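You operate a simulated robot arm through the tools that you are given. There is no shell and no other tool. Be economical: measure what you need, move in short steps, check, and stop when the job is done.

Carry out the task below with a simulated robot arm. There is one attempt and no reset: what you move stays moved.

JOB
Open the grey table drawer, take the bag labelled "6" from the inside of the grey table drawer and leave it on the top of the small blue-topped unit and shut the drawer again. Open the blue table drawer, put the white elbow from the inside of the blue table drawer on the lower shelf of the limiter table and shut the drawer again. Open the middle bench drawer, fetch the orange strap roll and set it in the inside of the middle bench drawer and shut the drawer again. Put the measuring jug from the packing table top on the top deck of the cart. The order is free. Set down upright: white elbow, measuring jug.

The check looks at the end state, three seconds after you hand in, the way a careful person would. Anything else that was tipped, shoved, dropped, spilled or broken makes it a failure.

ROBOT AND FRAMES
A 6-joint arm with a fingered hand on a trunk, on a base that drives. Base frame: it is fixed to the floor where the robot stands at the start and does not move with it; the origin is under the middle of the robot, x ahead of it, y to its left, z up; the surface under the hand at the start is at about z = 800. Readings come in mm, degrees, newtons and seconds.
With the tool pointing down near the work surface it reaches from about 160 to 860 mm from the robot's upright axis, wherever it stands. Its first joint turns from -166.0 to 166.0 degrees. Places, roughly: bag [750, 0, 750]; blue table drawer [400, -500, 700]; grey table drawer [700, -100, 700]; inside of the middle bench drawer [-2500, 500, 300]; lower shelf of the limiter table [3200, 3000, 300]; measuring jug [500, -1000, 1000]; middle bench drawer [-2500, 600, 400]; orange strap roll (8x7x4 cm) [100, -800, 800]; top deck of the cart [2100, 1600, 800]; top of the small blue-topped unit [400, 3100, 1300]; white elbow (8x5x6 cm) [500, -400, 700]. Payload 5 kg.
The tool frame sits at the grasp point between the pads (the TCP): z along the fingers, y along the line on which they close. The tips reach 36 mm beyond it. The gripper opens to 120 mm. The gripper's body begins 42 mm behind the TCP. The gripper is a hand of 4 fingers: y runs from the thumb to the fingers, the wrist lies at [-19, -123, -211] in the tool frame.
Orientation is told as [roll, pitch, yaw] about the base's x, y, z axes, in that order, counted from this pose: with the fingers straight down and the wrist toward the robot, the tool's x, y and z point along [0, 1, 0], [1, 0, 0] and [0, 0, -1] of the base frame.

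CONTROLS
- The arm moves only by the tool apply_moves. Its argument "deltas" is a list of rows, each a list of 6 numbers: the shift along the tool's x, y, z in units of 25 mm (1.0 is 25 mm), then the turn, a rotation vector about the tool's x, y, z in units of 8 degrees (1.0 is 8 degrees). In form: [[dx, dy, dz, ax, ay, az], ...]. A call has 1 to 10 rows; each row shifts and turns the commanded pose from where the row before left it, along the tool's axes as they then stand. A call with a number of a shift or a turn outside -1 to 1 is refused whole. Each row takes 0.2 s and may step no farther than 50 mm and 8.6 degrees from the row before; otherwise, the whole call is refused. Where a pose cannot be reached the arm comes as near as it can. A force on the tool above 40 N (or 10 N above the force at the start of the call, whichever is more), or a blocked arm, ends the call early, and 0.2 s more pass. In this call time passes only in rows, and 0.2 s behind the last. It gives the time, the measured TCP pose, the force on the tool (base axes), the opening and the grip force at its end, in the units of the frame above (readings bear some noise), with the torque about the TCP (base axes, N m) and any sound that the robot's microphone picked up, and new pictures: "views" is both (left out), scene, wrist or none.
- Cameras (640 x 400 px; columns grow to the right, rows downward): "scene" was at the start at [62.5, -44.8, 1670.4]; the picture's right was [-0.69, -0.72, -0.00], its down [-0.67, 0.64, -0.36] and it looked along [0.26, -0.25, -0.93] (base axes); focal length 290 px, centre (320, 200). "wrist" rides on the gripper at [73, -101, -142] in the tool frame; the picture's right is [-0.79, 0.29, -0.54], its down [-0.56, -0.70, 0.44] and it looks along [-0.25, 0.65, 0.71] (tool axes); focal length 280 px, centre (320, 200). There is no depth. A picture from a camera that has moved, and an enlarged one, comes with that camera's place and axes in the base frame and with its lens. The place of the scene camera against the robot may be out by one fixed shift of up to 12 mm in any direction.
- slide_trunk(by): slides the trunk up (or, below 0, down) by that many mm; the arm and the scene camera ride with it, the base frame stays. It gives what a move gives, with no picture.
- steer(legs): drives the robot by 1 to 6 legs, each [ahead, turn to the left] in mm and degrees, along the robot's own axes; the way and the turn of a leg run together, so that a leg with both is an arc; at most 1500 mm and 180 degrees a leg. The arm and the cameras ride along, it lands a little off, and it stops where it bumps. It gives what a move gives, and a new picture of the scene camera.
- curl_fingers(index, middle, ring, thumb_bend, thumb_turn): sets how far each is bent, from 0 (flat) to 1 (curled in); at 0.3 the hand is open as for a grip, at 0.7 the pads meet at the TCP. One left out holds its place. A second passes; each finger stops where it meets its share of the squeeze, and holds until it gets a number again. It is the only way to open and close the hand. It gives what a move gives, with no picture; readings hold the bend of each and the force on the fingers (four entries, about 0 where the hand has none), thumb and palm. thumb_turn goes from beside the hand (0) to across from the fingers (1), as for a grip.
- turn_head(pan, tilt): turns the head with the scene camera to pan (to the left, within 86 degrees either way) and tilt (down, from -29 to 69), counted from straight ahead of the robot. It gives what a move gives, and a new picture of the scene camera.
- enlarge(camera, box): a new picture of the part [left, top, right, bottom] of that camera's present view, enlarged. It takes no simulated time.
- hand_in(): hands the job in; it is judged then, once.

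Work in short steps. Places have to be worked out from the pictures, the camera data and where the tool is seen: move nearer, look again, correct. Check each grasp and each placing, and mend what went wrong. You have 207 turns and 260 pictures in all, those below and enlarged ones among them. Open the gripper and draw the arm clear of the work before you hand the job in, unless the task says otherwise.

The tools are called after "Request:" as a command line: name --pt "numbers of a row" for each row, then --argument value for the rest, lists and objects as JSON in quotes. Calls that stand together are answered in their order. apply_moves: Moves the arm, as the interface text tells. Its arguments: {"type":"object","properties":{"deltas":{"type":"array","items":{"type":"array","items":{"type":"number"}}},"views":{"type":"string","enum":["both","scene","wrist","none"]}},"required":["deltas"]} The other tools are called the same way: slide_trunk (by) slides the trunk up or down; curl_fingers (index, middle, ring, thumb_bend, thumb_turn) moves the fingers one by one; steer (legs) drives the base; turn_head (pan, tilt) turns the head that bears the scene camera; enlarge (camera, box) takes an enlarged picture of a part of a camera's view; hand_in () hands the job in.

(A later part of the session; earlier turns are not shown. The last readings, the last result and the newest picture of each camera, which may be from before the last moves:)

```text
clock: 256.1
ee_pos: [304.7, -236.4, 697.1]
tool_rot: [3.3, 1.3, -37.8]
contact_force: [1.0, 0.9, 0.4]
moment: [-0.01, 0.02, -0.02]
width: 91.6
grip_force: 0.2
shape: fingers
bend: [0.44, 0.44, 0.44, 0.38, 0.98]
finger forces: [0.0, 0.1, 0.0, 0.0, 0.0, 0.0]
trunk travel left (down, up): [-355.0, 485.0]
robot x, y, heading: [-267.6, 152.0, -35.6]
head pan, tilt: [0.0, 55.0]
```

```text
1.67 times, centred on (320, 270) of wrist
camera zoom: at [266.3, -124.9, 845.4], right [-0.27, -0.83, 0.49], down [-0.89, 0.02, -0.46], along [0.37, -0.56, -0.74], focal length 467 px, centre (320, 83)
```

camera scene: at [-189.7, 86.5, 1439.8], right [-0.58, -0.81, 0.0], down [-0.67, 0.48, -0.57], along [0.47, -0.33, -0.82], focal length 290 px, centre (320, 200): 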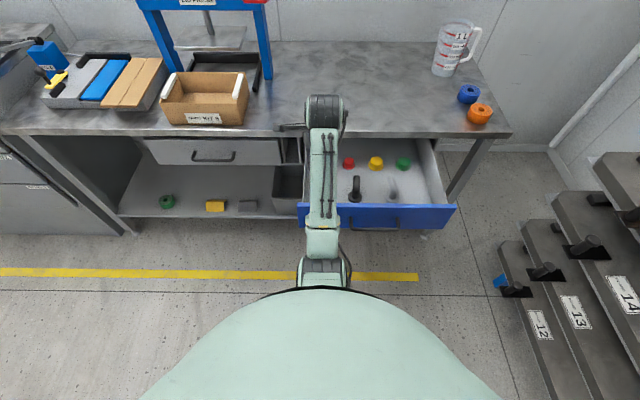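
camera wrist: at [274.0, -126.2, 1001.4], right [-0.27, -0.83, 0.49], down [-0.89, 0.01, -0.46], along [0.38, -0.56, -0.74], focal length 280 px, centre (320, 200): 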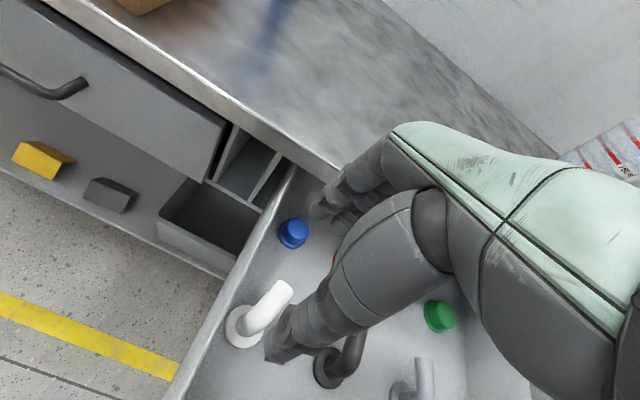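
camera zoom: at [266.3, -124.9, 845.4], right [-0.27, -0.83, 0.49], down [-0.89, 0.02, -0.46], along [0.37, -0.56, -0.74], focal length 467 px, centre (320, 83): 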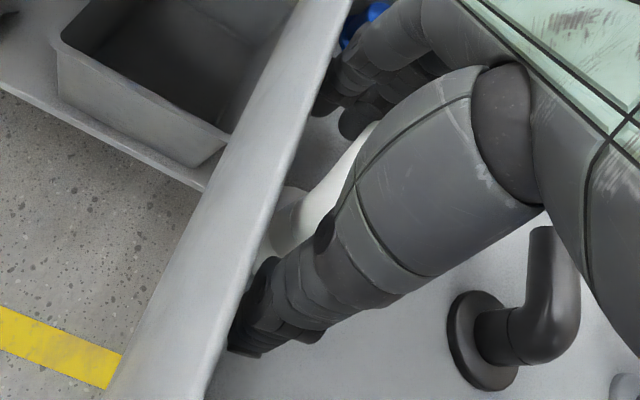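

Close gently on the elbow.

Request:
curl_fingers --index 0.7 --middle 0.7 --ring 0.6 --thumb_bend 0.62

Request:
enlarge --camera "wrist" --box '[160, 150, 480, 390]'

```text
clock: 257.1
ee_pos: [305.3, -236.5, 697.6]
tool_rot: [3.3, 1.2, -37.9]
contact_force: [0.1, -0.6, -0.3]
moment: [-0.04, 0.01, 0.02]
width: 20.6
grip_force: 3.8
shape: fingers
bend: [0.7, 0.7, 0.58, 0.6, 0.97]
finger forces: [0.1, 0.9, 2.9, 0.0, 3.3, 0.0]
trunk travel left (down, up): [-355.0, 485.0]
robot x, y, heading: [-266.3, 152.0, -35.8]
head pan, tilt: [0.0, 55.0]
```

```text
1.67 times, centred on (320, 270) of wrist
camera zoom: at [266.3, -125.1, 845.7], right [-0.27, -0.83, 0.49], down [-0.89, 0.02, -0.46], along [0.37, -0.56, -0.74], focal length 467 px, centre (320, 83)
```

zoom: 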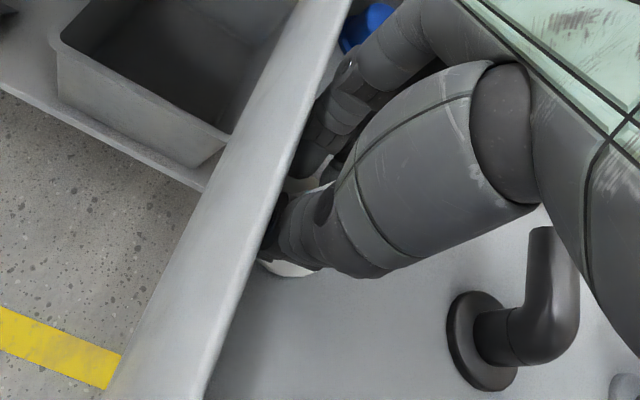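

Light contact on thumb, ring and middle. Tighten.

Request:
curl_fingers --index 0.78 --middle 0.85 --ring 0.8 --thumb_bend 0.75

Request:
apply_moves --pt "0 0 -0.6 0 0 0" --views "wrist"

Request:
enlarge --camera "wrist" --box '[160, 150, 480, 390]'

```text
clock: 258.1
ee_pos: [303.9, -236.9, 698.4]
tool_rot: [3.3, 1.3, -38.0]
contact_force: [0.3, 0.2, -0.2]
moment: [-0.02, 0.01, -0.01]
width: 0.9
grip_force: 0.1
shape: fingers
bend: [0.77, 0.85, 0.8, 0.69, 0.96]
finger forces: [0.0, 0.0, 0.0, 0.1, 0.0, 0.1]
trunk travel left (down, up): [-355.0, 485.0]
robot x, y, heading: [-267.4, 155.6, -35.3]
head pan, tilt: [0.0, 55.0]
```

```text
clock: 258.5
ee_pos: [303.8, -237.9, 711.1]
tool_rot: [3.4, 1.2, -37.9]
contact_force: [0.2, 0.0, 0.0]
moment: [0.02, 0.01, 0.02]
width: 1.1
grip_force: 0.0
shape: fingers
bend: [0.77, 0.85, 0.8, 0.69, 0.96]
finger forces: [0.0, 0.0, 0.1, 0.1, 0.1, 0.0]
trunk travel left (down, up): [-355.0, 485.0]
robot x, y, heading: [-266.2, 151.2, -35.5]
head pan, tilt: [0.0, 55.0]
camera wrist: at [265.5, -126.6, 859.8], right [-0.27, -0.83, 0.49], down [-0.89, 0.02, -0.46], along [0.37, -0.56, -0.74], focal length 280 px, centre (320, 200)
```

wrist: 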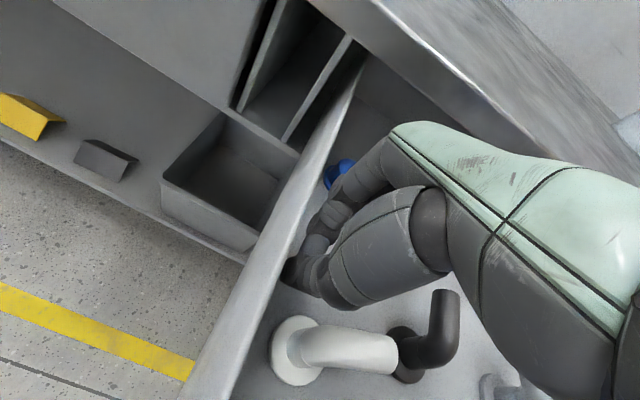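

```text
1.67 times, centred on (320, 270) of wrist
camera zoom: at [265.5, -126.6, 859.8], right [-0.27, -0.83, 0.49], down [-0.89, 0.02, -0.46], along [0.37, -0.56, -0.74], focal length 467 px, centre (320, 83)
```

zoom: 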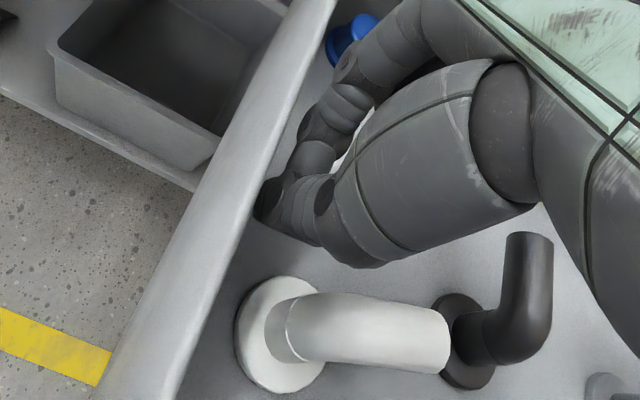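

The elbow pivoted and now its tube points right (still upright), across my hand's closing direction — convenient. Raise, open, adjust yaw 12°, and reposition over the tube.

Request:
apply_moves --pt "0 0 -1 0 0 0" --pt "0 0 -1 0 0 0" --pt "0 0 0 0 0 -0.75" --pt "0 0 0 0 0 -0.75" --pt "-0.36 -0.73 0 0 0 0" --pt "-0.36 -0.73 0 0 0 0" --pt "-0.36 -0.73 0 0 0 0" --views "none"

Request:
curl_fingers --index 0.48 --middle 0.48 --ring 0.48 --thumb_bend 0.42

Request:
enlarge --camera "wrist" --box '[0, 0, 640, 400]'

Request:
enlarge --camera "scene" --box '[260, 100, 460, 250]'

```text
clock: 260.1
ee_pos: [242.4, -241.3, 762.8]
tool_rot: [3.5, 0.4, -25.9]
contact_force: [0.2, -0.2, 0.2]
moment: [-0.03, 0.0, 0.0]
width: 1.2
grip_force: 0.0
shape: fingers
bend: [0.77, 0.85, 0.8, 0.69, 0.96]
finger forces: [0.0, 0.1, 0.0, 0.0, 0.0, 0.1]
trunk travel left (down, up): [-355.0, 485.0]
robot x, y, heading: [-262.2, 148.2, -35.5]
head pan, tilt: [0.0, 55.0]
```

```text
clock: 261.1
ee_pos: [243.5, -240.6, 762.3]
tool_rot: [3.5, 0.5, -25.8]
contact_force: [0.3, 0.2, -0.1]
moment: [-0.02, 0.0, 0.0]
width: 77.4
grip_force: 0.1
shape: fingers
bend: [0.48, 0.48, 0.48, 0.43, 0.98]
finger forces: [0.1, 0.1, 0.1, 0.0, 0.8, 0.1]
trunk travel left (down, up): [-355.0, 485.0]
robot x, y, heading: [-268.1, 150.2, -35.3]
head pan, tilt: [0.0, 55.0]
```

```text
1.00 times, centred on (320, 200) of wrist (not enlarged: the box is as wide or as high as the picture)
camera zoom: at [181.0, -139.2, 909.2], right [-0.1, -0.87, 0.49], down [-0.87, -0.17, -0.47], along [0.49, -0.47, -0.73], focal length 280 px, centre (320, 200)
```

zoom: 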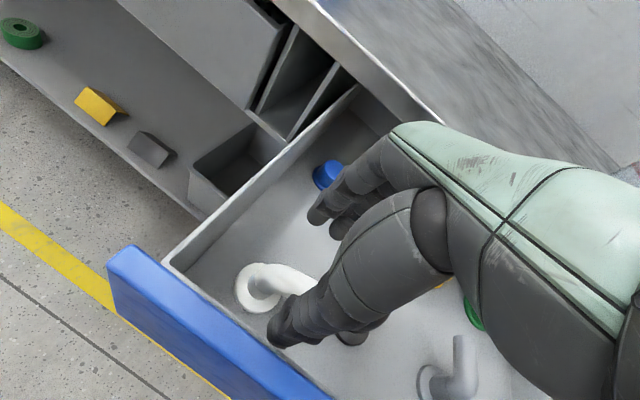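

```text
2.67 times, centred on (360, 175) of scene
camera zoom: at [-189.4, 86.8, 1329.8], right [-0.58, -0.81, 0.0], down [-0.67, 0.48, -0.57], along [0.47, -0.33, -0.82], focal length 772 px, centre (213, 267)
```

zoom: 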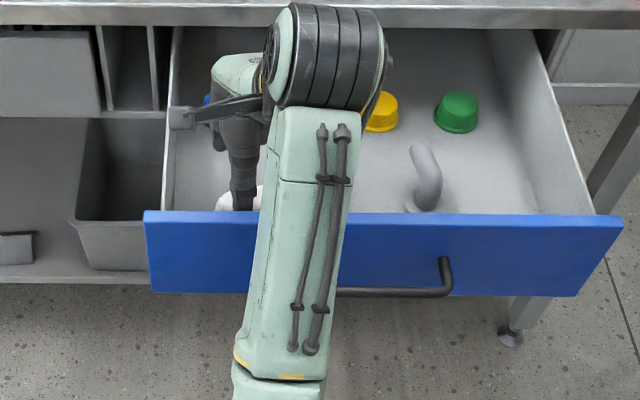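

Thumb is near the front panel; close it slightly before descending.

Request:
curl_fingers --thumb_bend 0.52

Request:
apply_moves --pt "0 0 0.6 0 0 0" --pt "0 0 0.6 0 0 0" --views "wrist"

Request:
enlarge --camera "wrist" --box '[160, 150, 480, 390]'

```text
clock: 262.1
ee_pos: [243.5, -240.8, 761.6]
tool_rot: [3.5, 0.5, -25.8]
contact_force: [-0.3, -0.2, 0.1]
moment: [-0.03, -0.02, -0.02]
width: 64.3
grip_force: 0.0
shape: fingers
bend: [0.48, 0.48, 0.48, 0.52, 0.98]
finger forces: [0.0, 0.0, 0.0, 0.0, 0.0, 0.1]
trunk travel left (down, up): [-355.0, 485.0]
robot x, y, heading: [-263.9, 149.8, -35.5]
head pan, tilt: [0.0, 55.0]
```

```text
clock: 262.7
ee_pos: [244.3, -237.9, 732.6]
tool_rot: [3.5, 0.4, -26.0]
contact_force: [0.1, 0.3, 0.0]
moment: [-0.01, 0.05, -0.02]
width: 64.4
grip_force: 0.1
shape: fingers
bend: [0.48, 0.48, 0.48, 0.52, 0.98]
finger forces: [0.0, 0.0, 0.0, 0.1, 0.0, 0.0]
trunk travel left (down, up): [-355.0, 485.0]
robot x, y, heading: [-262.2, 148.8, -35.5]
head pan, tilt: [0.0, 55.0]
camera wrist: at [180.9, -136.4, 879.6], right [-0.1, -0.87, 0.49], down [-0.87, -0.17, -0.47], along [0.49, -0.47, -0.73], focal length 280 px, centre (320, 200)
```

wrist: 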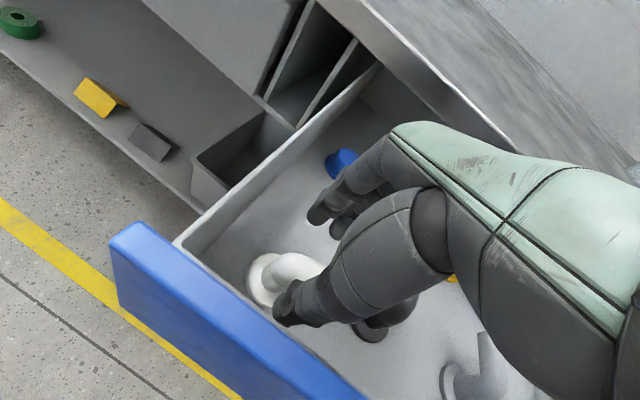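

```text
1.67 times, centred on (320, 270) of wrist
camera zoom: at [180.9, -136.4, 879.6], right [-0.1, -0.87, 0.49], down [-0.87, -0.17, -0.47], along [0.49, -0.47, -0.73], focal length 467 px, centre (320, 83)
```

zoom: 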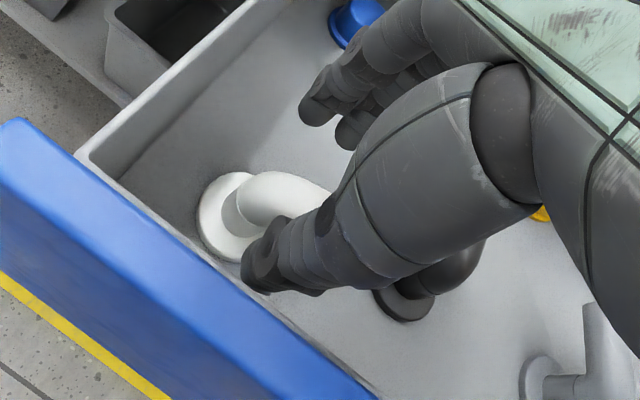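

Clear on both sides of the tube. Descend 40 mm and close.

Request:
apply_moves --pt "0 0 0.7 0 0 0" --pt "0 0 0.5 0 0 0" --pt "0 0 0.4 0 0 0" --views "none"

Request:
curl_fingers --index 0.62 --middle 0.62 --ring 0.62 --thumb_bend 0.58

Request:
enlarge --camera "wrist" --box '[160, 150, 480, 390]'

```text
clock: 263.5
ee_pos: [243.7, -236.3, 691.4]
tool_rot: [3.5, 0.6, -25.9]
contact_force: [0.3, -0.1, -0.5]
moment: [0.04, -0.01, 0.04]
width: 64.5
grip_force: 0.1
shape: fingers
bend: [0.48, 0.48, 0.48, 0.52, 0.98]
finger forces: [0.0, 0.0, 0.0, 0.0, 0.1, 0.1]
trunk travel left (down, up): [-355.0, 485.0]
robot x, y, heading: [-264.3, 153.4, -35.3]
head pan, tilt: [0.0, 55.0]
```

```text
clock: 264.5
ee_pos: [244.3, -235.7, 692.7]
tool_rot: [3.5, 0.5, -25.8]
contact_force: [-0.7, 0.4, 0.9]
moment: [0.0, 0.0, -0.02]
width: 36.6
grip_force: 0.0
shape: fingers
bend: [0.62, 0.62, 0.62, 0.57, 0.98]
finger forces: [0.0, 0.0, 0.0, 0.1, 0.1, 0.1]
trunk travel left (down, up): [-355.0, 485.0]
robot x, y, heading: [-266.5, 157.6, -35.7]
head pan, tilt: [0.0, 55.0]
```

```text
1.67 times, centred on (320, 270) of wrist
camera zoom: at [181.5, -134.3, 838.9], right [-0.1, -0.87, 0.49], down [-0.87, -0.17, -0.47], along [0.49, -0.47, -0.73], focal length 467 px, centre (320, 83)
```

zoom: 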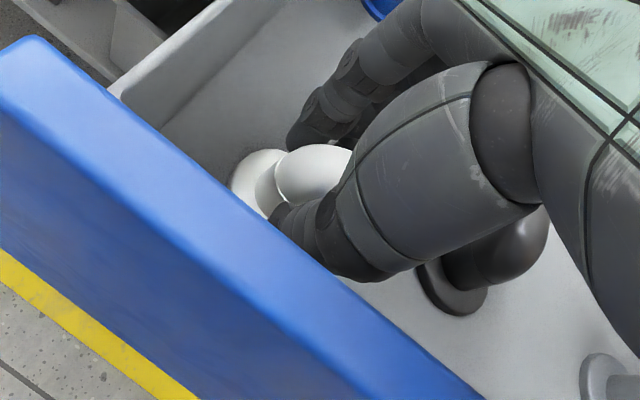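

Tube is between thumb and fingers. Finish closing.

Request:
curl_fingers --index 0.8 --middle 0.8 --ring 0.8 --thumb_bend 0.75

Request:
enlarge --camera "wrist" --box '[160, 150, 480, 390]'

```text
clock: 265.5
ee_pos: [244.7, -235.7, 692.4]
tool_rot: [3.5, 0.4, -25.9]
contact_force: [0.7, 0.4, 1.6]
moment: [0.02, -0.06, 0.02]
width: 19.6
grip_force: 15.7
shape: fingers
bend: [0.71, 0.78, 0.8, 0.67, 0.95]
finger forces: [9.9, 7.2, 0.1, 0.0, 14.6, 0.0]
trunk travel left (down, up): [-355.0, 485.0]
robot x, y, heading: [-264.5, 149.7, -35.3]
head pan, tilt: [0.0, 55.0]
```

```text
1.67 times, centred on (320, 270) of wrist
camera zoom: at [181.5, -134.2, 838.9], right [-0.1, -0.87, 0.49], down [-0.87, -0.17, -0.47], along [0.49, -0.47, -0.73], focal length 467 px, centre (320, 83)
```

zoom: 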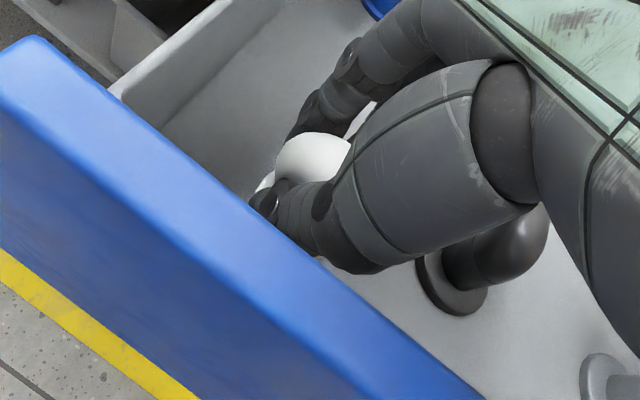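

Index, middle and thumb hold ~15 N. Lift slowly with the trunk and check.

Request:
slide_trunk --by 200

Request:
enlarge --camera "wrist" --box '[0, 0, 640, 400]'

Request:
enlarge --camera "scene" --box '[260, 80, 460, 260]'

```text
clock: 267.6
ee_pos: [243.6, -237.0, 891.4]
tool_rot: [3.5, 0.5, -25.9]
contact_force: [0.7, 0.5, 0.9]
moment: [0.02, 0.0, 0.01]
width: 19.6
grip_force: 15.9
shape: fingers
bend: [0.71, 0.79, 0.8, 0.67, 0.95]
finger forces: [9.8, 7.0, 0.1, 0.0, 14.7, 0.0]
trunk travel left (down, up): [-555.0, 285.0]
robot x, y, heading: [-265.1, 154.0, -35.4]
head pan, tilt: [0.0, 55.0]
```

```text
1.00 times, centred on (320, 200) of wrist (not enlarged: the box is as wide or as high as the picture)
camera zoom: at [181.6, -134.4, 1038.7], right [-0.1, -0.87, 0.49], down [-0.87, -0.17, -0.47], along [0.49, -0.47, -0.73], focal length 280 px, centre (320, 200)
```

zoom: 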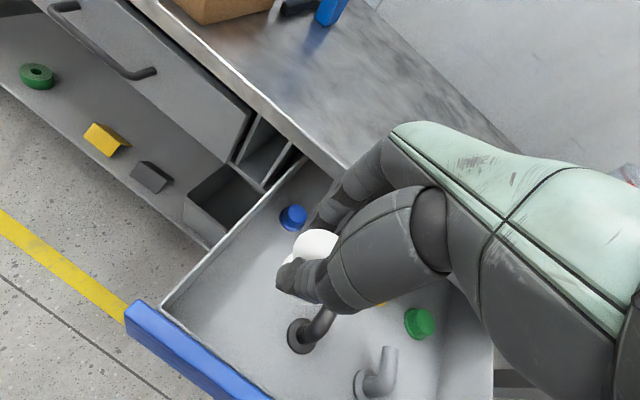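

```text
2.22 times, centred on (360, 170) of scene
camera zoom: at [-189.4, 86.7, 1529.8], right [-0.58, -0.81, 0.0], down [-0.67, 0.48, -0.57], along [0.47, -0.33, -0.82], focal length 643 px, centre (231, 267)
```

zoom: 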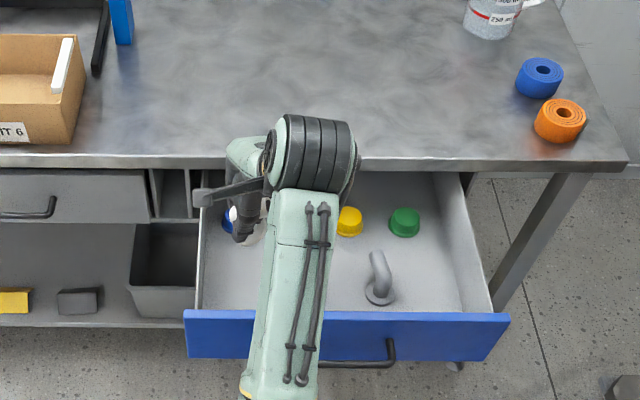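

Elbow lifted cleanly. Raise a bit, back out and drive along the aisle toward the limiter table.

Request:
slide_trunk --by 100

Request:
steer --legs '[[-50, 0], [0, 89.6], [1500, 0], [1500, 0]]'

Request:
turn_head --pan -35 --tilt 25

```text
clock: 269.0
ee_pos: [244.5, -235.6, 991.3]
tool_rot: [3.5, 0.6, -25.9]
contact_force: [0.3, -0.5, -1.0]
moment: [0.02, 0.03, -0.01]
width: 19.6
grip_force: 16.2
shape: fingers
bend: [0.71, 0.79, 0.8, 0.67, 0.95]
finger forces: [9.9, 7.0, 0.0, 0.1, 14.7, 0.1]
trunk travel left (down, up): [-655.0, 185.0]
robot x, y, heading: [-263.0, 152.5, -35.7]
head pan, tilt: [0.0, 55.0]
```

```text
clock: 290.1
ee_pos: [1756.2, 3199.9, 990.9]
tool_rot: [3.5, 0.4, 66.1]
contact_force: [-0.2, 0.4, -0.2]
moment: [-0.02, -0.01, 0.01]
width: 19.2
grip_force: 14.8
shape: fingers
bend: [0.71, 0.79, 0.8, 0.67, 0.96]
finger forces: [9.9, 5.6, 0.0, 0.0, 14.2, 0.1]
trunk travel left (down, up): [-655.0, 185.0]
robot x, y, heading: [1389.9, 2675.1, 56.5]
head pan, tilt: [0.0, 55.0]
camera scene: at [1434.3, 2757.9, 1629.8], right [0.83, -0.55, 0.0], down [-0.45, -0.68, -0.57], along [0.32, 0.48, -0.82], focal length 290 px, centre (320, 200)
```

scene: 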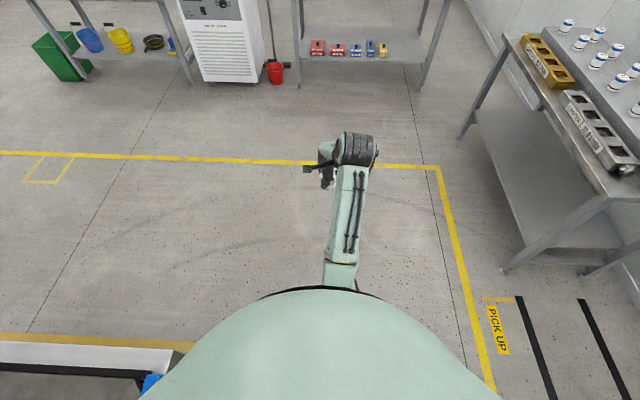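

```text
clock: 291.1
ee_pos: [1756.6, 3199.8, 992.5]
tool_rot: [3.5, 0.5, 66.0]
contact_force: [0.8, 0.7, -0.6]
moment: [-0.03, -0.02, 0.0]
width: 19.6
grip_force: 14.9
shape: fingers
bend: [0.71, 0.79, 0.8, 0.67, 0.96]
finger forces: [9.9, 5.6, 0.0, 0.0, 14.3, 0.0]
trunk travel left (down, up): [-655.0, 185.0]
robot x, y, heading: [1382.4, 2679.3, 56.5]
head pan, tilt: [-35.0, 25.0]
camera scene: at [1480.1, 2731.5, 1673.8], right [0.37, -0.93, 0.0], down [-0.39, -0.15, -0.91], along [0.84, 0.33, -0.42], focal length 290 px, centre (320, 200)
```

scene: 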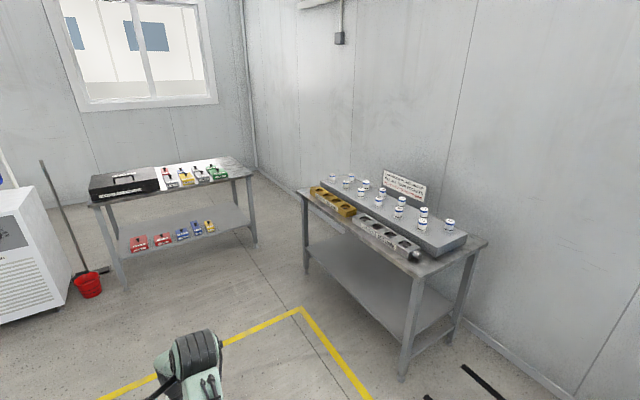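

Limiter table's lower shelf is empty and visible: front edge d≈600, centre u≈4305, z≈300. Drive up to it and face it.

Request:
steer --legs '[[0, -12.8], [1372, 0], [0, -79.5]]'

Request:
slide_trunk --by -400

Request:
turn_head --pan 0 --tilt 35

```text
clock: 303.8
ee_pos: [2883.7, 3220.5, 991.8]
tool_rot: [3.4, 0.5, -28.4]
contact_force: [1.1, 0.3, -0.3]
moment: [-0.02, -0.02, 0.04]
width: 19.2
grip_force: 14.1
shape: fingers
bend: [0.71, 0.79, 0.8, 0.67, 0.96]
finger forces: [9.9, 4.7, 0.0, 0.0, 13.7, 0.1]
trunk travel left (down, up): [-655.0, 185.0]
robot x, y, heading: [2388.4, 3628.2, -37.9]
head pan, tilt: [-35.0, 25.0]
camera scene: at [2434.3, 3516.6, 1673.8], right [-0.96, -0.29, 0.0], down [-0.12, 0.4, -0.91], along [0.27, -0.87, -0.42], focal length 290 px, centre (320, 200)
```

scene: 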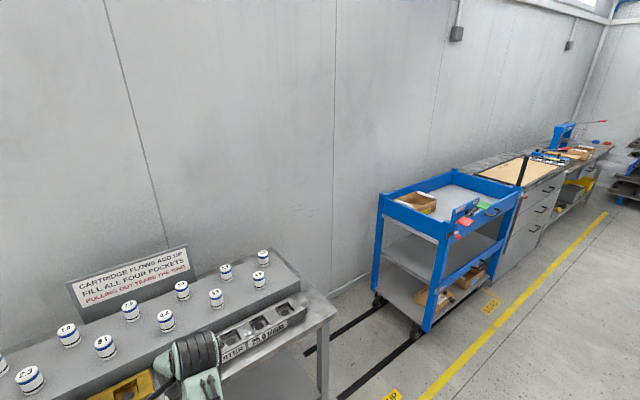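

```text
clock: 307.6
ee_pos: [2883.5, 3220.5, 591.0]
tool_rot: [3.5, 0.5, -28.3]
contact_force: [0.4, -0.3, -0.1]
moment: [0.02, -0.01, 0.0]
width: 19.0
grip_force: 14.3
shape: fingers
bend: [0.71, 0.79, 0.8, 0.67, 0.96]
finger forces: [9.9, 4.6, 0.0, 0.1, 13.7, 0.0]
trunk travel left (down, up): [-255.0, 585.0]
robot x, y, heading: [2388.5, 3626.1, -37.8]
head pan, tilt: [-35.0, 25.0]
```

```text
clock: 308.6
ee_pos: [2882.4, 3219.3, 590.7]
tool_rot: [3.5, 0.5, -28.2]
contact_force: [-0.4, -0.2, 0.0]
moment: [0.02, 0.0, -0.01]
width: 19.2
grip_force: 14.3
shape: fingers
bend: [0.71, 0.79, 0.8, 0.67, 0.96]
finger forces: [9.9, 4.6, 0.0, 0.0, 13.7, 0.0]
trunk travel left (down, up): [-255.0, 585.0]
robot x, y, heading: [2390.2, 3632.6, -37.7]
head pan, tilt: [0.0, 35.0]
camera scene: at [2476.7, 3550.6, 1258.1], right [-0.61, -0.79, 0.0], down [-0.45, 0.35, -0.82], along [0.65, -0.5, -0.57], focal length 290 px, centre (320, 200)
```

scene: 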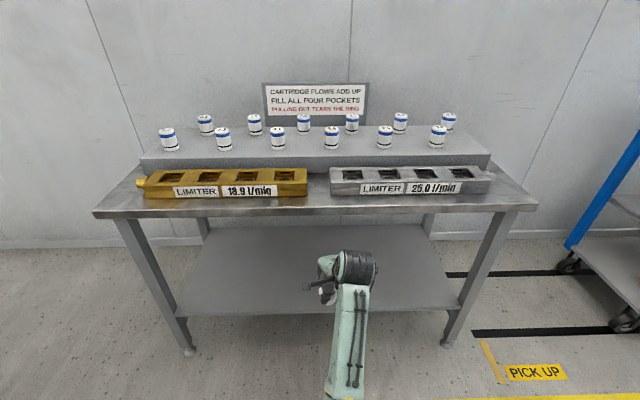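

Well aligned. Lower to just above shelf height, then drive in under the table top.

Request:
slide_trunk --by -190

Request:
steer --legs '[[0, 1.9], [120, 0]]'

Request:
enlarge --camera "wrist" --box '[0, 0, 640, 400]'

```text
clock: 310.7
ee_pos: [2884.2, 3220.5, 402.9]
tool_rot: [3.5, 0.5, -28.4]
contact_force: [-0.1, -0.2, -0.2]
moment: [0.01, -0.01, -0.02]
width: 19.3
grip_force: 14.0
shape: fingers
bend: [0.71, 0.79, 0.8, 0.67, 0.96]
finger forces: [10.0, 4.6, 0.0, 0.1, 13.7, 0.0]
trunk travel left (down, up): [-65.0, 775.0]
robot x, y, heading: [2393.6, 3630.3, -37.9]
head pan, tilt: [0.0, 35.0]
```

```text
clock: 312.4
ee_pos: [2994.3, 3164.8, 401.1]
tool_rot: [3.5, 0.5, -26.3]
contact_force: [-0.1, -0.6, -0.5]
moment: [-0.01, 0.03, 0.01]
width: 19.0
grip_force: 14.3
shape: fingers
bend: [0.71, 0.79, 0.8, 0.67, 0.96]
finger forces: [9.8, 4.4, 0.1, 0.1, 13.8, 0.1]
trunk travel left (down, up): [-65.0, 775.0]
robot x, y, heading: [2487.8, 3557.6, -35.9]
head pan, tilt: [0.0, 35.0]
camera scene: at [2576.5, 3482.9, 1068.1], right [-0.59, -0.81, 0.0], down [-0.46, 0.34, -0.82], along [0.66, -0.48, -0.57], focal length 290 px, centre (320, 200)
```

scene: 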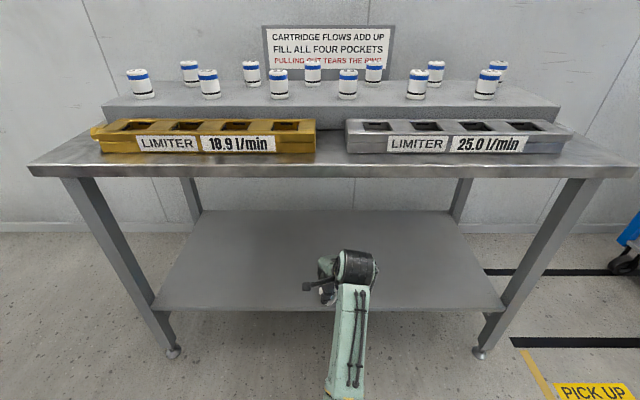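

```text
1.00 times, centred on (320, 200) of wrist (not enlarged: the box is as wide or as high as the picture)
camera zoom: at [2932.5, 3268.0, 548.7], right [-0.1, -0.87, 0.49], down [-0.87, -0.16, -0.47], along [0.49, -0.47, -0.73], focal length 280 px, centre (320, 200)
```

zoom: 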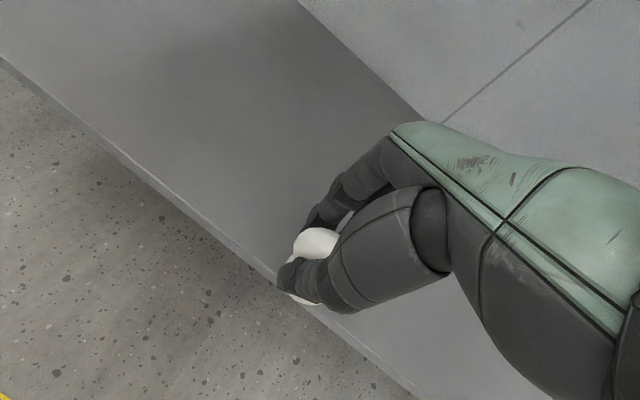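

Shelf front edge at d≈590. Drive another 130 mm in.

Request:
steer --legs '[[130, 0]]'

Request:
enlarge --camera "wrist" --box '[0, 0, 640, 400]'

```text
clock: 313.7
ee_pos: [3096.0, 3092.4, 401.7]
tool_rot: [3.5, 0.5, -26.5]
contact_force: [-0.2, 0.6, -0.1]
moment: [0.01, 0.01, 0.02]
width: 19.2
grip_force: 14.3
shape: fingers
bend: [0.71, 0.79, 0.8, 0.67, 0.96]
finger forces: [9.9, 4.3, 0.1, 0.1, 13.7, 0.0]
trunk travel left (down, up): [-65.0, 775.0]
robot x, y, heading: [2590.0, 3481.8, -36.1]
head pan, tilt: [0.0, 35.0]
camera scene: at [2678.8, 3408.4, 1068.1], right [-0.59, -0.81, 0.0], down [-0.46, 0.34, -0.82], along [0.66, -0.48, -0.57], focal length 290 px, centre (320, 200)
```

scene: 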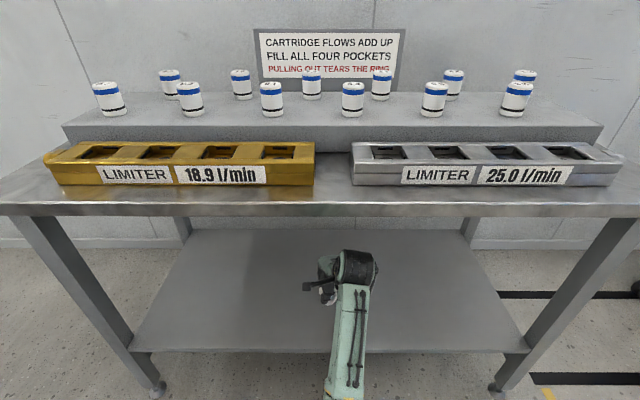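

```text
1.00 times, centred on (320, 200) of wrist (not enlarged: the box is as wide or as high as the picture)
camera zoom: at [3034.7, 3193.4, 548.7], right [-0.1, -0.87, 0.49], down [-0.87, -0.16, -0.47], along [0.49, -0.47, -0.73], focal length 280 px, centre (320, 200)
```

zoom: 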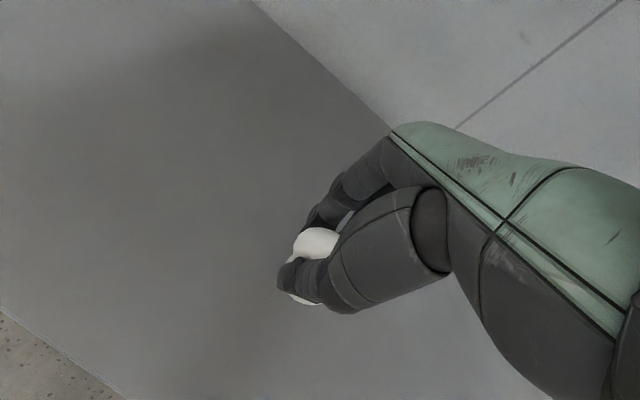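

Inside the shelf. Lower gently until contact.

Request:
slide_trunk --by -35

Request:
apply_moves --pt "0 0 0.4 0 0 0" --pt "0 0 0.3 0 0 0" --pt "0 0 0.3 0 0 0" --pt "0 0 0.3 0 0 0" --pt "0 0 0.2 0 0 0" --pt "0 0 0.2 0 0 0" --views "wrist"

```text
clock: 314.5
ee_pos: [3097.1, 3091.7, 366.3]
tool_rot: [3.5, 0.6, -26.5]
contact_force: [-0.3, -0.2, 0.1]
moment: [-0.02, -0.04, 0.01]
width: 18.9
grip_force: 14.3
shape: fingers
bend: [0.71, 0.79, 0.8, 0.67, 0.96]
finger forces: [9.9, 4.3, 0.1, 0.0, 13.6, 0.0]
trunk travel left (down, up): [-30.0, 810.0]
robot x, y, heading: [2592.4, 3486.3, -36.1]
head pan, tilt: [0.0, 35.0]
```

```text
clock: 315.6
ee_pos: [3099.2, 3089.8, 342.1]
tool_rot: [3.3, -0.8, -26.6]
contact_force: [-1.2, 1.5, 19.6]
moment: [0.2, -0.05, 0.01]
width: 10.7
grip_force: 26.4
shape: fingers
bend: [0.71, 0.84, 0.8, 0.71, 0.94]
finger forces: [9.4, 23.2, 0.0, 0.1, 20.2, 0.0]
trunk travel left (down, up): [-30.0, 810.0]
robot x, y, heading: [2589.2, 3485.5, -36.1]
head pan, tilt: [0.0, 35.0]
stopped in row 5: the force on the tool passed its limit at 46 N (the readings are from after the stop); the commanded pose is now the measured one
camera wrist: at [3035.3, 3194.4, 486.7], right [-0.12, -0.86, 0.5], down [-0.86, -0.17, -0.48], along [0.5, -0.48, -0.72], focal length 280 px, centre (320, 200)
```

wrist: 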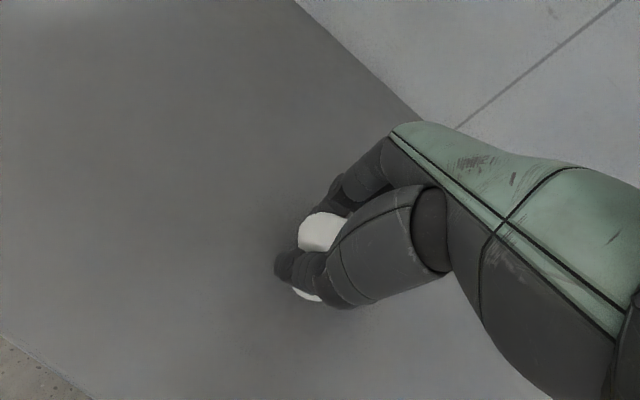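

Contact with the shelf. Ease up a few mm, then open gradually.

Request:
apply_moves --pt "0 0 -0.1 0 0 0" --views "none"

Request:
curl_fingers --index 0.66 --middle 0.66 --ring 0.66 --thumb_bend 0.62

Request:
curl_fingers --index 0.5 --middle 0.5 --ring 0.5 --thumb_bend 0.45

Request:
enlarge --camera "wrist" --box '[160, 120, 480, 360]'

```text
clock: 316.0
ee_pos: [3098.9, 3090.4, 342.3]
tool_rot: [3.3, -0.5, -26.5]
contact_force: [2.2, -1.2, 16.8]
moment: [0.14, -0.13, 0.0]
width: 10.6
grip_force: 26.6
shape: fingers
bend: [0.71, 0.84, 0.8, 0.71, 0.94]
finger forces: [10.4, 24.2, 0.0, 0.1, 19.1, 0.0]
trunk travel left (down, up): [-30.0, 810.0]
robot x, y, heading: [2591.3, 3485.0, -35.9]
head pan, tilt: [0.0, 35.0]
```

```text
clock: 317.0
ee_pos: [3097.6, 3090.6, 344.6]
tool_rot: [3.2, -0.6, -26.5]
contact_force: [1.4, 1.7, 30.9]
moment: [0.21, -0.32, -0.06]
width: 16.3
grip_force: 22.2
shape: fingers
bend: [0.66, 0.85, 0.66, 0.66, 0.95]
finger forces: [13.1, 21.9, 0.1, 0.1, 9.0, 0.0]
trunk travel left (down, up): [-30.0, 810.0]
robot x, y, heading: [2591.5, 3482.6, -36.0]
head pan, tilt: [0.0, 35.0]
```

```text
clock: 318.0
ee_pos: [3098.6, 3089.7, 339.7]
tool_rot: [3.4, -0.2, -26.5]
contact_force: [-2.0, -0.5, 8.5]
moment: [-0.23, -0.09, -0.1]
width: 71.2
grip_force: 4.2
shape: fingers
bend: [0.5, 0.52, 0.5, 0.45, 0.97]
finger forces: [0.0, 8.9, 0.0, 0.0, 0.1, 0.0]
trunk travel left (down, up): [-30.0, 810.0]
robot x, y, heading: [2589.4, 3481.1, -36.0]
head pan, tilt: [0.0, 35.0]
```

```text
1.67 times, centred on (320, 240) of wrist
camera zoom: at [3034.9, 3193.9, 486.2], right [-0.11, -0.86, 0.5], down [-0.86, -0.16, -0.48], along [0.49, -0.48, -0.72], focal length 467 px, centre (320, 133)
```

zoom: 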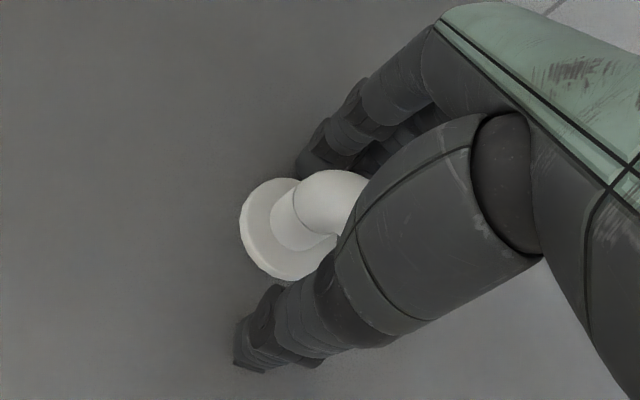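

The elbow stands upright on the shelf. Open wider, raise 80 mm, and reverse out.

Request:
curl_fingers --index 0.45 --middle 0.45 --ring 0.45 --thumb_bend 0.4

Request:
slide_trunk --by 85

Request:
steer --legs '[[-300, 0]]'

Request:
enlarge --camera "scene" --box '[200, 180, 460, 340]'

```text
clock: 319.0
ee_pos: [3099.1, 3090.8, 340.4]
tool_rot: [3.3, -0.4, -26.7]
contact_force: [-2.0, 1.2, 7.8]
moment: [-0.2, -0.11, -0.07]
width: 86.4
grip_force: 4.0
shape: fingers
bend: [0.45, 0.47, 0.45, 0.4, 0.97]
finger forces: [0.0, 7.5, 0.0, 0.1, 0.1, 0.1]
trunk travel left (down, up): [-30.0, 810.0]
robot x, y, heading: [2593.4, 3486.7, -36.2]
head pan, tilt: [0.0, 35.0]
```

```text
clock: 320.2
ee_pos: [3099.2, 3089.7, 426.2]
tool_rot: [3.5, -0.3, -26.6]
contact_force: [0.7, -0.5, -0.1]
moment: [0.0, -0.01, -0.03]
width: 86.5
grip_force: 0.1
shape: fingers
bend: [0.45, 0.45, 0.45, 0.4, 0.97]
finger forces: [0.1, 0.1, 0.0, 0.0, 0.1, 0.1]
trunk travel left (down, up): [-115.0, 725.0]
robot x, y, heading: [2589.3, 3482.8, -35.9]
head pan, tilt: [0.0, 35.0]
```

```text
clock: 322.4
ee_pos: [2854.2, 3265.4, 424.6]
tool_rot: [3.4, -0.4, -26.7]
contact_force: [0.0, 0.7, -0.4]
moment: [0.01, 0.02, 0.0]
width: 86.4
grip_force: 0.0
shape: fingers
bend: [0.45, 0.45, 0.45, 0.4, 0.97]
finger forces: [0.0, 0.0, 0.0, 0.0, 0.1, 0.1]
trunk travel left (down, up): [-115.0, 725.0]
robot x, y, heading: [2347.4, 3658.0, -36.4]
head pan, tilt: [0.0, 35.0]
camera scene: at [2436.0, 3585.4, 1118.1], right [-0.59, -0.81, 0.0], down [-0.46, 0.34, -0.82], along [0.66, -0.48, -0.57], focal length 290 px, centre (320, 200)
```

scene: 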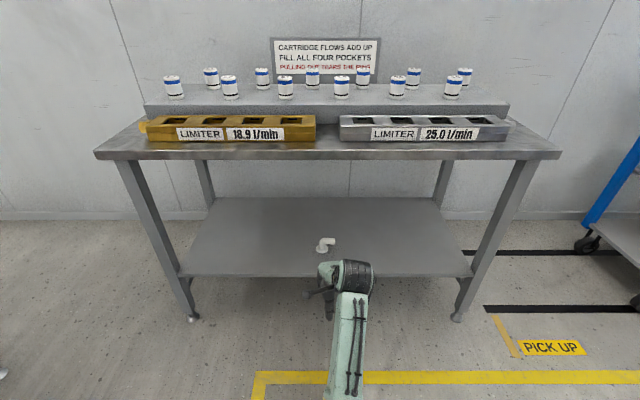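

```text
2.46 times, centred on (330, 260) of scene
camera zoom: at [2436.0, 3585.4, 1118.1], right [-0.59, -0.81, 0.0], down [-0.46, 0.34, -0.82], along [0.66, -0.48, -0.57], focal length 713 px, centre (295, 52)
```

zoom: 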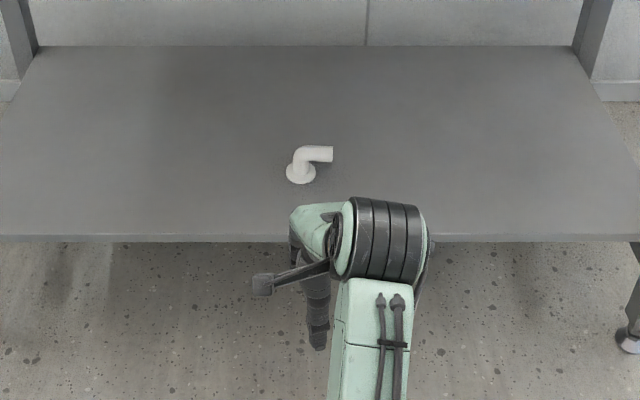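

The elbow is upright on the limiter shelf. Re-pose the arm into push/handle posture and drive back to the packing table to close the blue drawer.

Request:
apply_moves --pt "-1 -0.4 -1 0 0 0.25" --pt "-1 -0.4 -1 0 0 0.25" --pt "-1 -0.4 -1 0 0 0.25" --pt "-1 -0.4 -1 0 0 0.25" --pt "-1 -0.4 -1 0 0 0.2" --pt "0 0 0 -1 0 0" --pt "0 0 0 -1 0 0" --pt "0 0 0 -1 0 0" --pt "0 0 0 -1 0 0" --pt "0 0 0 -1 0 0" --views "none"

Request:
apply_moves --pt "0 0 0 -1 0 0" --pt "0 0 0 -1 0 0" --pt "0 0 0 -0.8 0 0" --views "none"

Request:
steer --legs '[[0, -89.4], [1500, 0], [1500, 0], [1380, 0]]'

```text
clock: 324.6
ee_pos: [2743.0, 3178.2, 543.0]
tool_rot: [4.2, -39.7, -39.2]
contact_force: [0.4, 0.0, -0.3]
moment: [0.01, -0.02, 0.02]
width: 86.3
grip_force: 0.0
shape: fingers
bend: [0.45, 0.45, 0.45, 0.4, 0.97]
finger forces: [0.0, 0.1, 0.0, 0.0, 0.0, 0.0]
trunk travel left (down, up): [-115.0, 725.0]
robot x, y, heading: [2347.4, 3659.9, -36.2]
head pan, tilt: [0.0, 35.0]
```

```text
clock: 325.4
ee_pos: [2743.3, 3177.7, 542.7]
tool_rot: [7.1, -62.0, -42.8]
contact_force: [-1.0, 0.2, 0.6]
moment: [-0.01, 0.01, -0.01]
width: 86.4
grip_force: 0.0
shape: fingers
bend: [0.45, 0.45, 0.45, 0.4, 0.97]
finger forces: [0.1, 0.1, 0.1, 0.0, 0.1, 0.1]
trunk travel left (down, up): [-115.0, 725.0]
robot x, y, heading: [2348.0, 3660.1, -36.3]
head pan, tilt: [0.0, 35.0]
```

```text
clock: 353.1
ee_pos: [-582.7, -397.9, 543.7]
tool_rot: [7.3, -61.9, -128.5]
contact_force: [-0.3, 0.2, 0.1]
moment: [0.01, 0.04, 0.0]
width: 86.5
grip_force: 0.0
shape: fingers
bend: [0.45, 0.45, 0.45, 0.4, 0.97]
finger forces: [0.0, 0.0, 0.0, 0.0, 0.1, 0.0]
trunk travel left (down, up): [-115.0, 725.0]
robot x, y, heading: [-130.1, 32.0, -122.0]
head pan, tilt: [0.0, 35.0]
camera scene: at [-200.2, -74.1, 1118.1], right [-0.85, 0.53, 0.0], down [0.3, 0.49, -0.82], along [-0.43, -0.69, -0.57], focal length 290 px, centre (320, 200)
```

scene: 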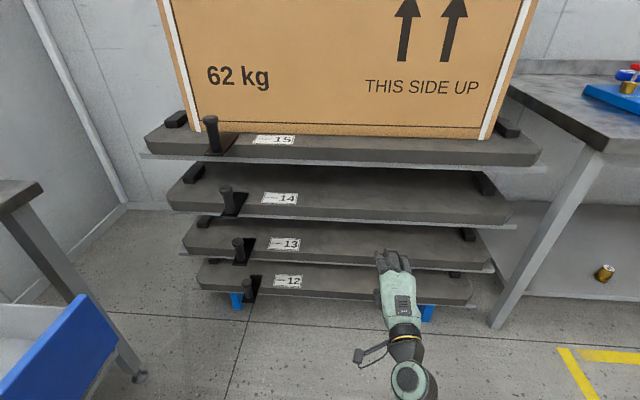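

I stopped closer to the table than wanted. Turn away, drive off 400 mm, then face the blue drawer.

Request:
steer --legs '[[0, -93.8], [420, 0], [0, 180]]'

Request:
slide_trunk --by 160

Request:
curl_fingers --index 1 --middle 1 --ring 1 --thumb_bend 0.6

Request:
turn_head --pan 0 --tilt 36

```text
clock: 369.5
ee_pos: [-51.9, -176.8, 542.6]
tool_rot: [7.2, -62.0, -39.3]
contact_force: [0.5, -0.3, -0.1]
moment: [-0.01, -0.01, 0.01]
width: 86.4
grip_force: 0.1
shape: fingers
bend: [0.45, 0.45, 0.45, 0.4, 0.97]
finger forces: [0.0, 0.0, 0.0, 0.0, 0.0, 0.1]
trunk travel left (down, up): [-115.0, 725.0]
robot x, y, heading: [-473.1, 280.8, -32.2]
head pan, tilt: [0.0, 35.0]
camera scene: at [-384.8, 211.8, 1118.1], right [-0.54, -0.84, 0.0], down [-0.48, 0.31, -0.82], along [0.69, -0.44, -0.57], focal length 290 px, centre (320, 200)
```

scene: 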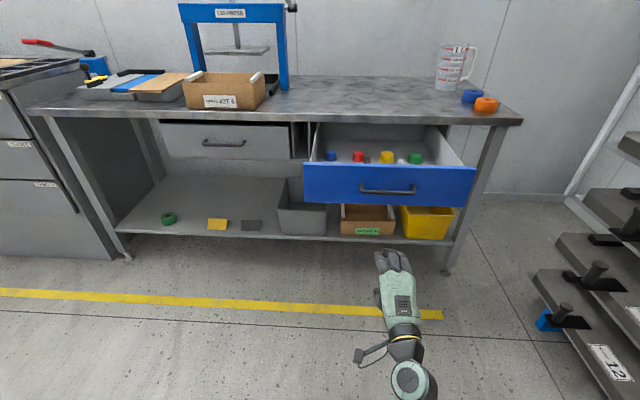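

```text
clock: 371.3
ee_pos: [-52.2, -177.1, 702.6]
tool_rot: [7.1, -61.8, -39.2]
contact_force: [-0.4, 0.5, -0.3]
moment: [0.02, 0.03, 0.01]
width: 86.5
grip_force: 0.1
shape: fingers
bend: [0.45, 0.45, 0.45, 0.4, 0.97]
finger forces: [0.1, 0.1, 0.1, 0.0, 0.1, 0.0]
trunk travel left (down, up): [-275.0, 565.0]
robot x, y, heading: [-476.4, 282.3, -32.7]
head pan, tilt: [0.0, 35.0]
```

```text
clock: 372.3
ee_pos: [-52.8, -176.7, 703.4]
tool_rot: [7.1, -61.8, -39.3]
contact_force: [-0.6, 0.5, 0.3]
moment: [0.0, 0.0, 0.0]
width: 56.6
grip_force: 0.0
shape: fingers
bend: [0.97, 1.0, 1.0, 0.6, 0.97]
finger forces: [0.0, 0.0, 0.0, 0.0, 0.0, 0.0]
trunk travel left (down, up): [-275.0, 565.0]
robot x, y, heading: [-476.2, 279.7, -32.6]
head pan, tilt: [0.0, 35.0]
```

```text
clock: 372.9
ee_pos: [-51.2, -176.4, 702.3]
tool_rot: [7.3, -61.9, -39.1]
contact_force: [-0.3, 0.3, 0.3]
moment: [0.0, -0.01, 0.02]
width: 62.6
grip_force: 0.1
shape: fingers
bend: [1.0, 1.0, 1.0, 0.6, 0.97]
finger forces: [0.0, 0.1, 0.1, 0.1, 0.0, 0.0]
trunk travel left (down, up): [-275.0, 565.0]
robot x, y, heading: [-476.7, 281.2, -32.7]
head pan, tilt: [0.0, 36.0]
camera scene: at [-385.3, 212.1, 1276.6], right [-0.54, -0.84, 0.0], down [-0.49, 0.32, -0.81], along [0.68, -0.44, -0.59], focal length 290 px, centre (320, 200)
```

scene: 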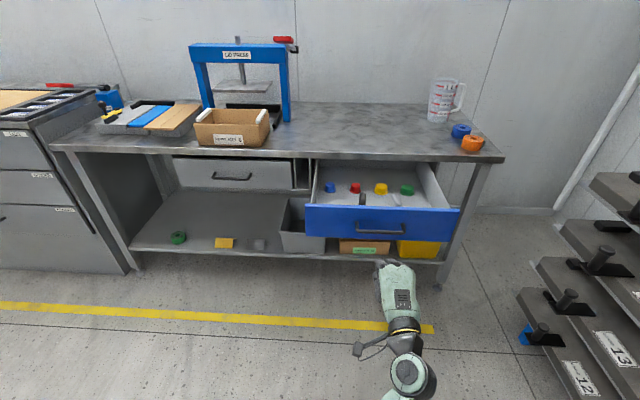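

Square up and push the blue drawer shut.

Request:
steer --legs '[[0, -3.2], [370, 0]]'

Request:
steer --legs '[[90, 0]]'

Request:
enlarge --camera "scene" --box '[240, 180, 520, 340]'

```text
clock: 375.9
ee_pos: [223.2, -412.9, 703.7]
tool_rot: [7.2, -61.9, -42.3]
contact_force: [0.1, -0.8, 0.0]
moment: [0.03, 0.01, 0.0]
width: 62.9
grip_force: 0.1
shape: fingers
bend: [1.0, 1.0, 1.0, 0.6, 0.98]
finger forces: [0.0, 0.0, 0.0, 0.1, 0.1, 0.0]
trunk travel left (down, up): [-275.0, 565.0]
robot x, y, heading: [-175.7, 62.6, -35.6]
head pan, tilt: [0.0, 36.0]
camera scene: at [-89.2, -9.7, 1276.5], right [-0.58, -0.81, 0.0], down [-0.48, 0.34, -0.81], along [0.66, -0.47, -0.59], focal length 290 px, centre (320, 200)
```

scene: 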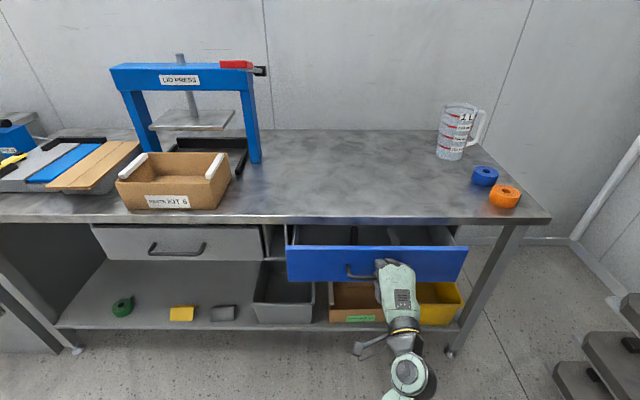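

```text
clock: 377.1
ee_pos: [286.0, -461.6, 705.4]
tool_rot: [7.6, -62.3, -42.7]
contact_force: [-7.8, 6.8, 0.4]
moment: [0.21, 0.28, 0.11]
width: 64.4
grip_force: 6.9
shape: fingers
bend: [1.0, 1.0, 1.0, 0.58, 0.97]
finger forces: [0.0, 0.0, 0.1, 0.1, 13.8, 0.1]
trunk travel left (down, up): [-275.0, 565.0]
robot x, y, heading: [-109.0, 21.3, -35.9]
head pan, tilt: [0.0, 36.0]
stopped in leg 1: the force on the tool passed its limit at 64 N (the readings are from after the stop); the commanded pose is now the measured one
camera scene: at [-24.0, -57.2, 1276.6], right [-0.59, -0.81, 0.0], down [-0.48, 0.34, -0.81], along [0.66, -0.48, -0.59], focal length 290 px, centre (320, 200)
```

scene: 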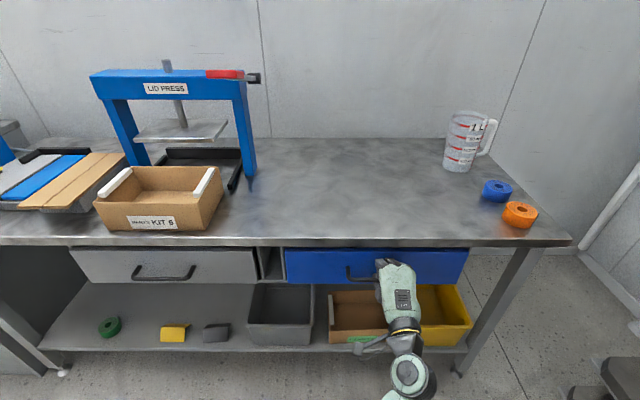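

```text
2.29 times, centred on (380, 260) of scene
camera zoom: at [-24.0, -57.2, 1276.6], right [-0.59, -0.81, 0.0], down [-0.48, 0.34, -0.81], along [0.66, -0.48, -0.59], focal length 662 px, centre (183, 63)
```

zoom: 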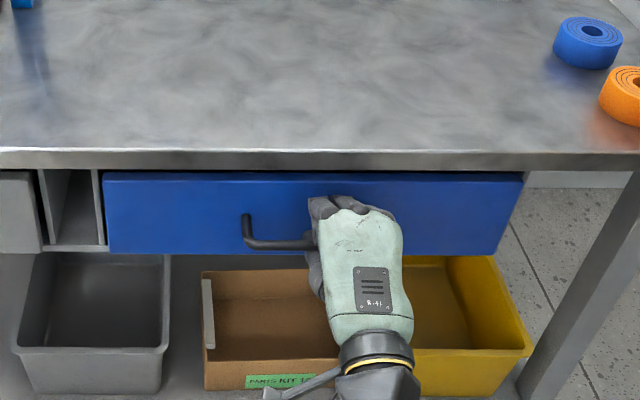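

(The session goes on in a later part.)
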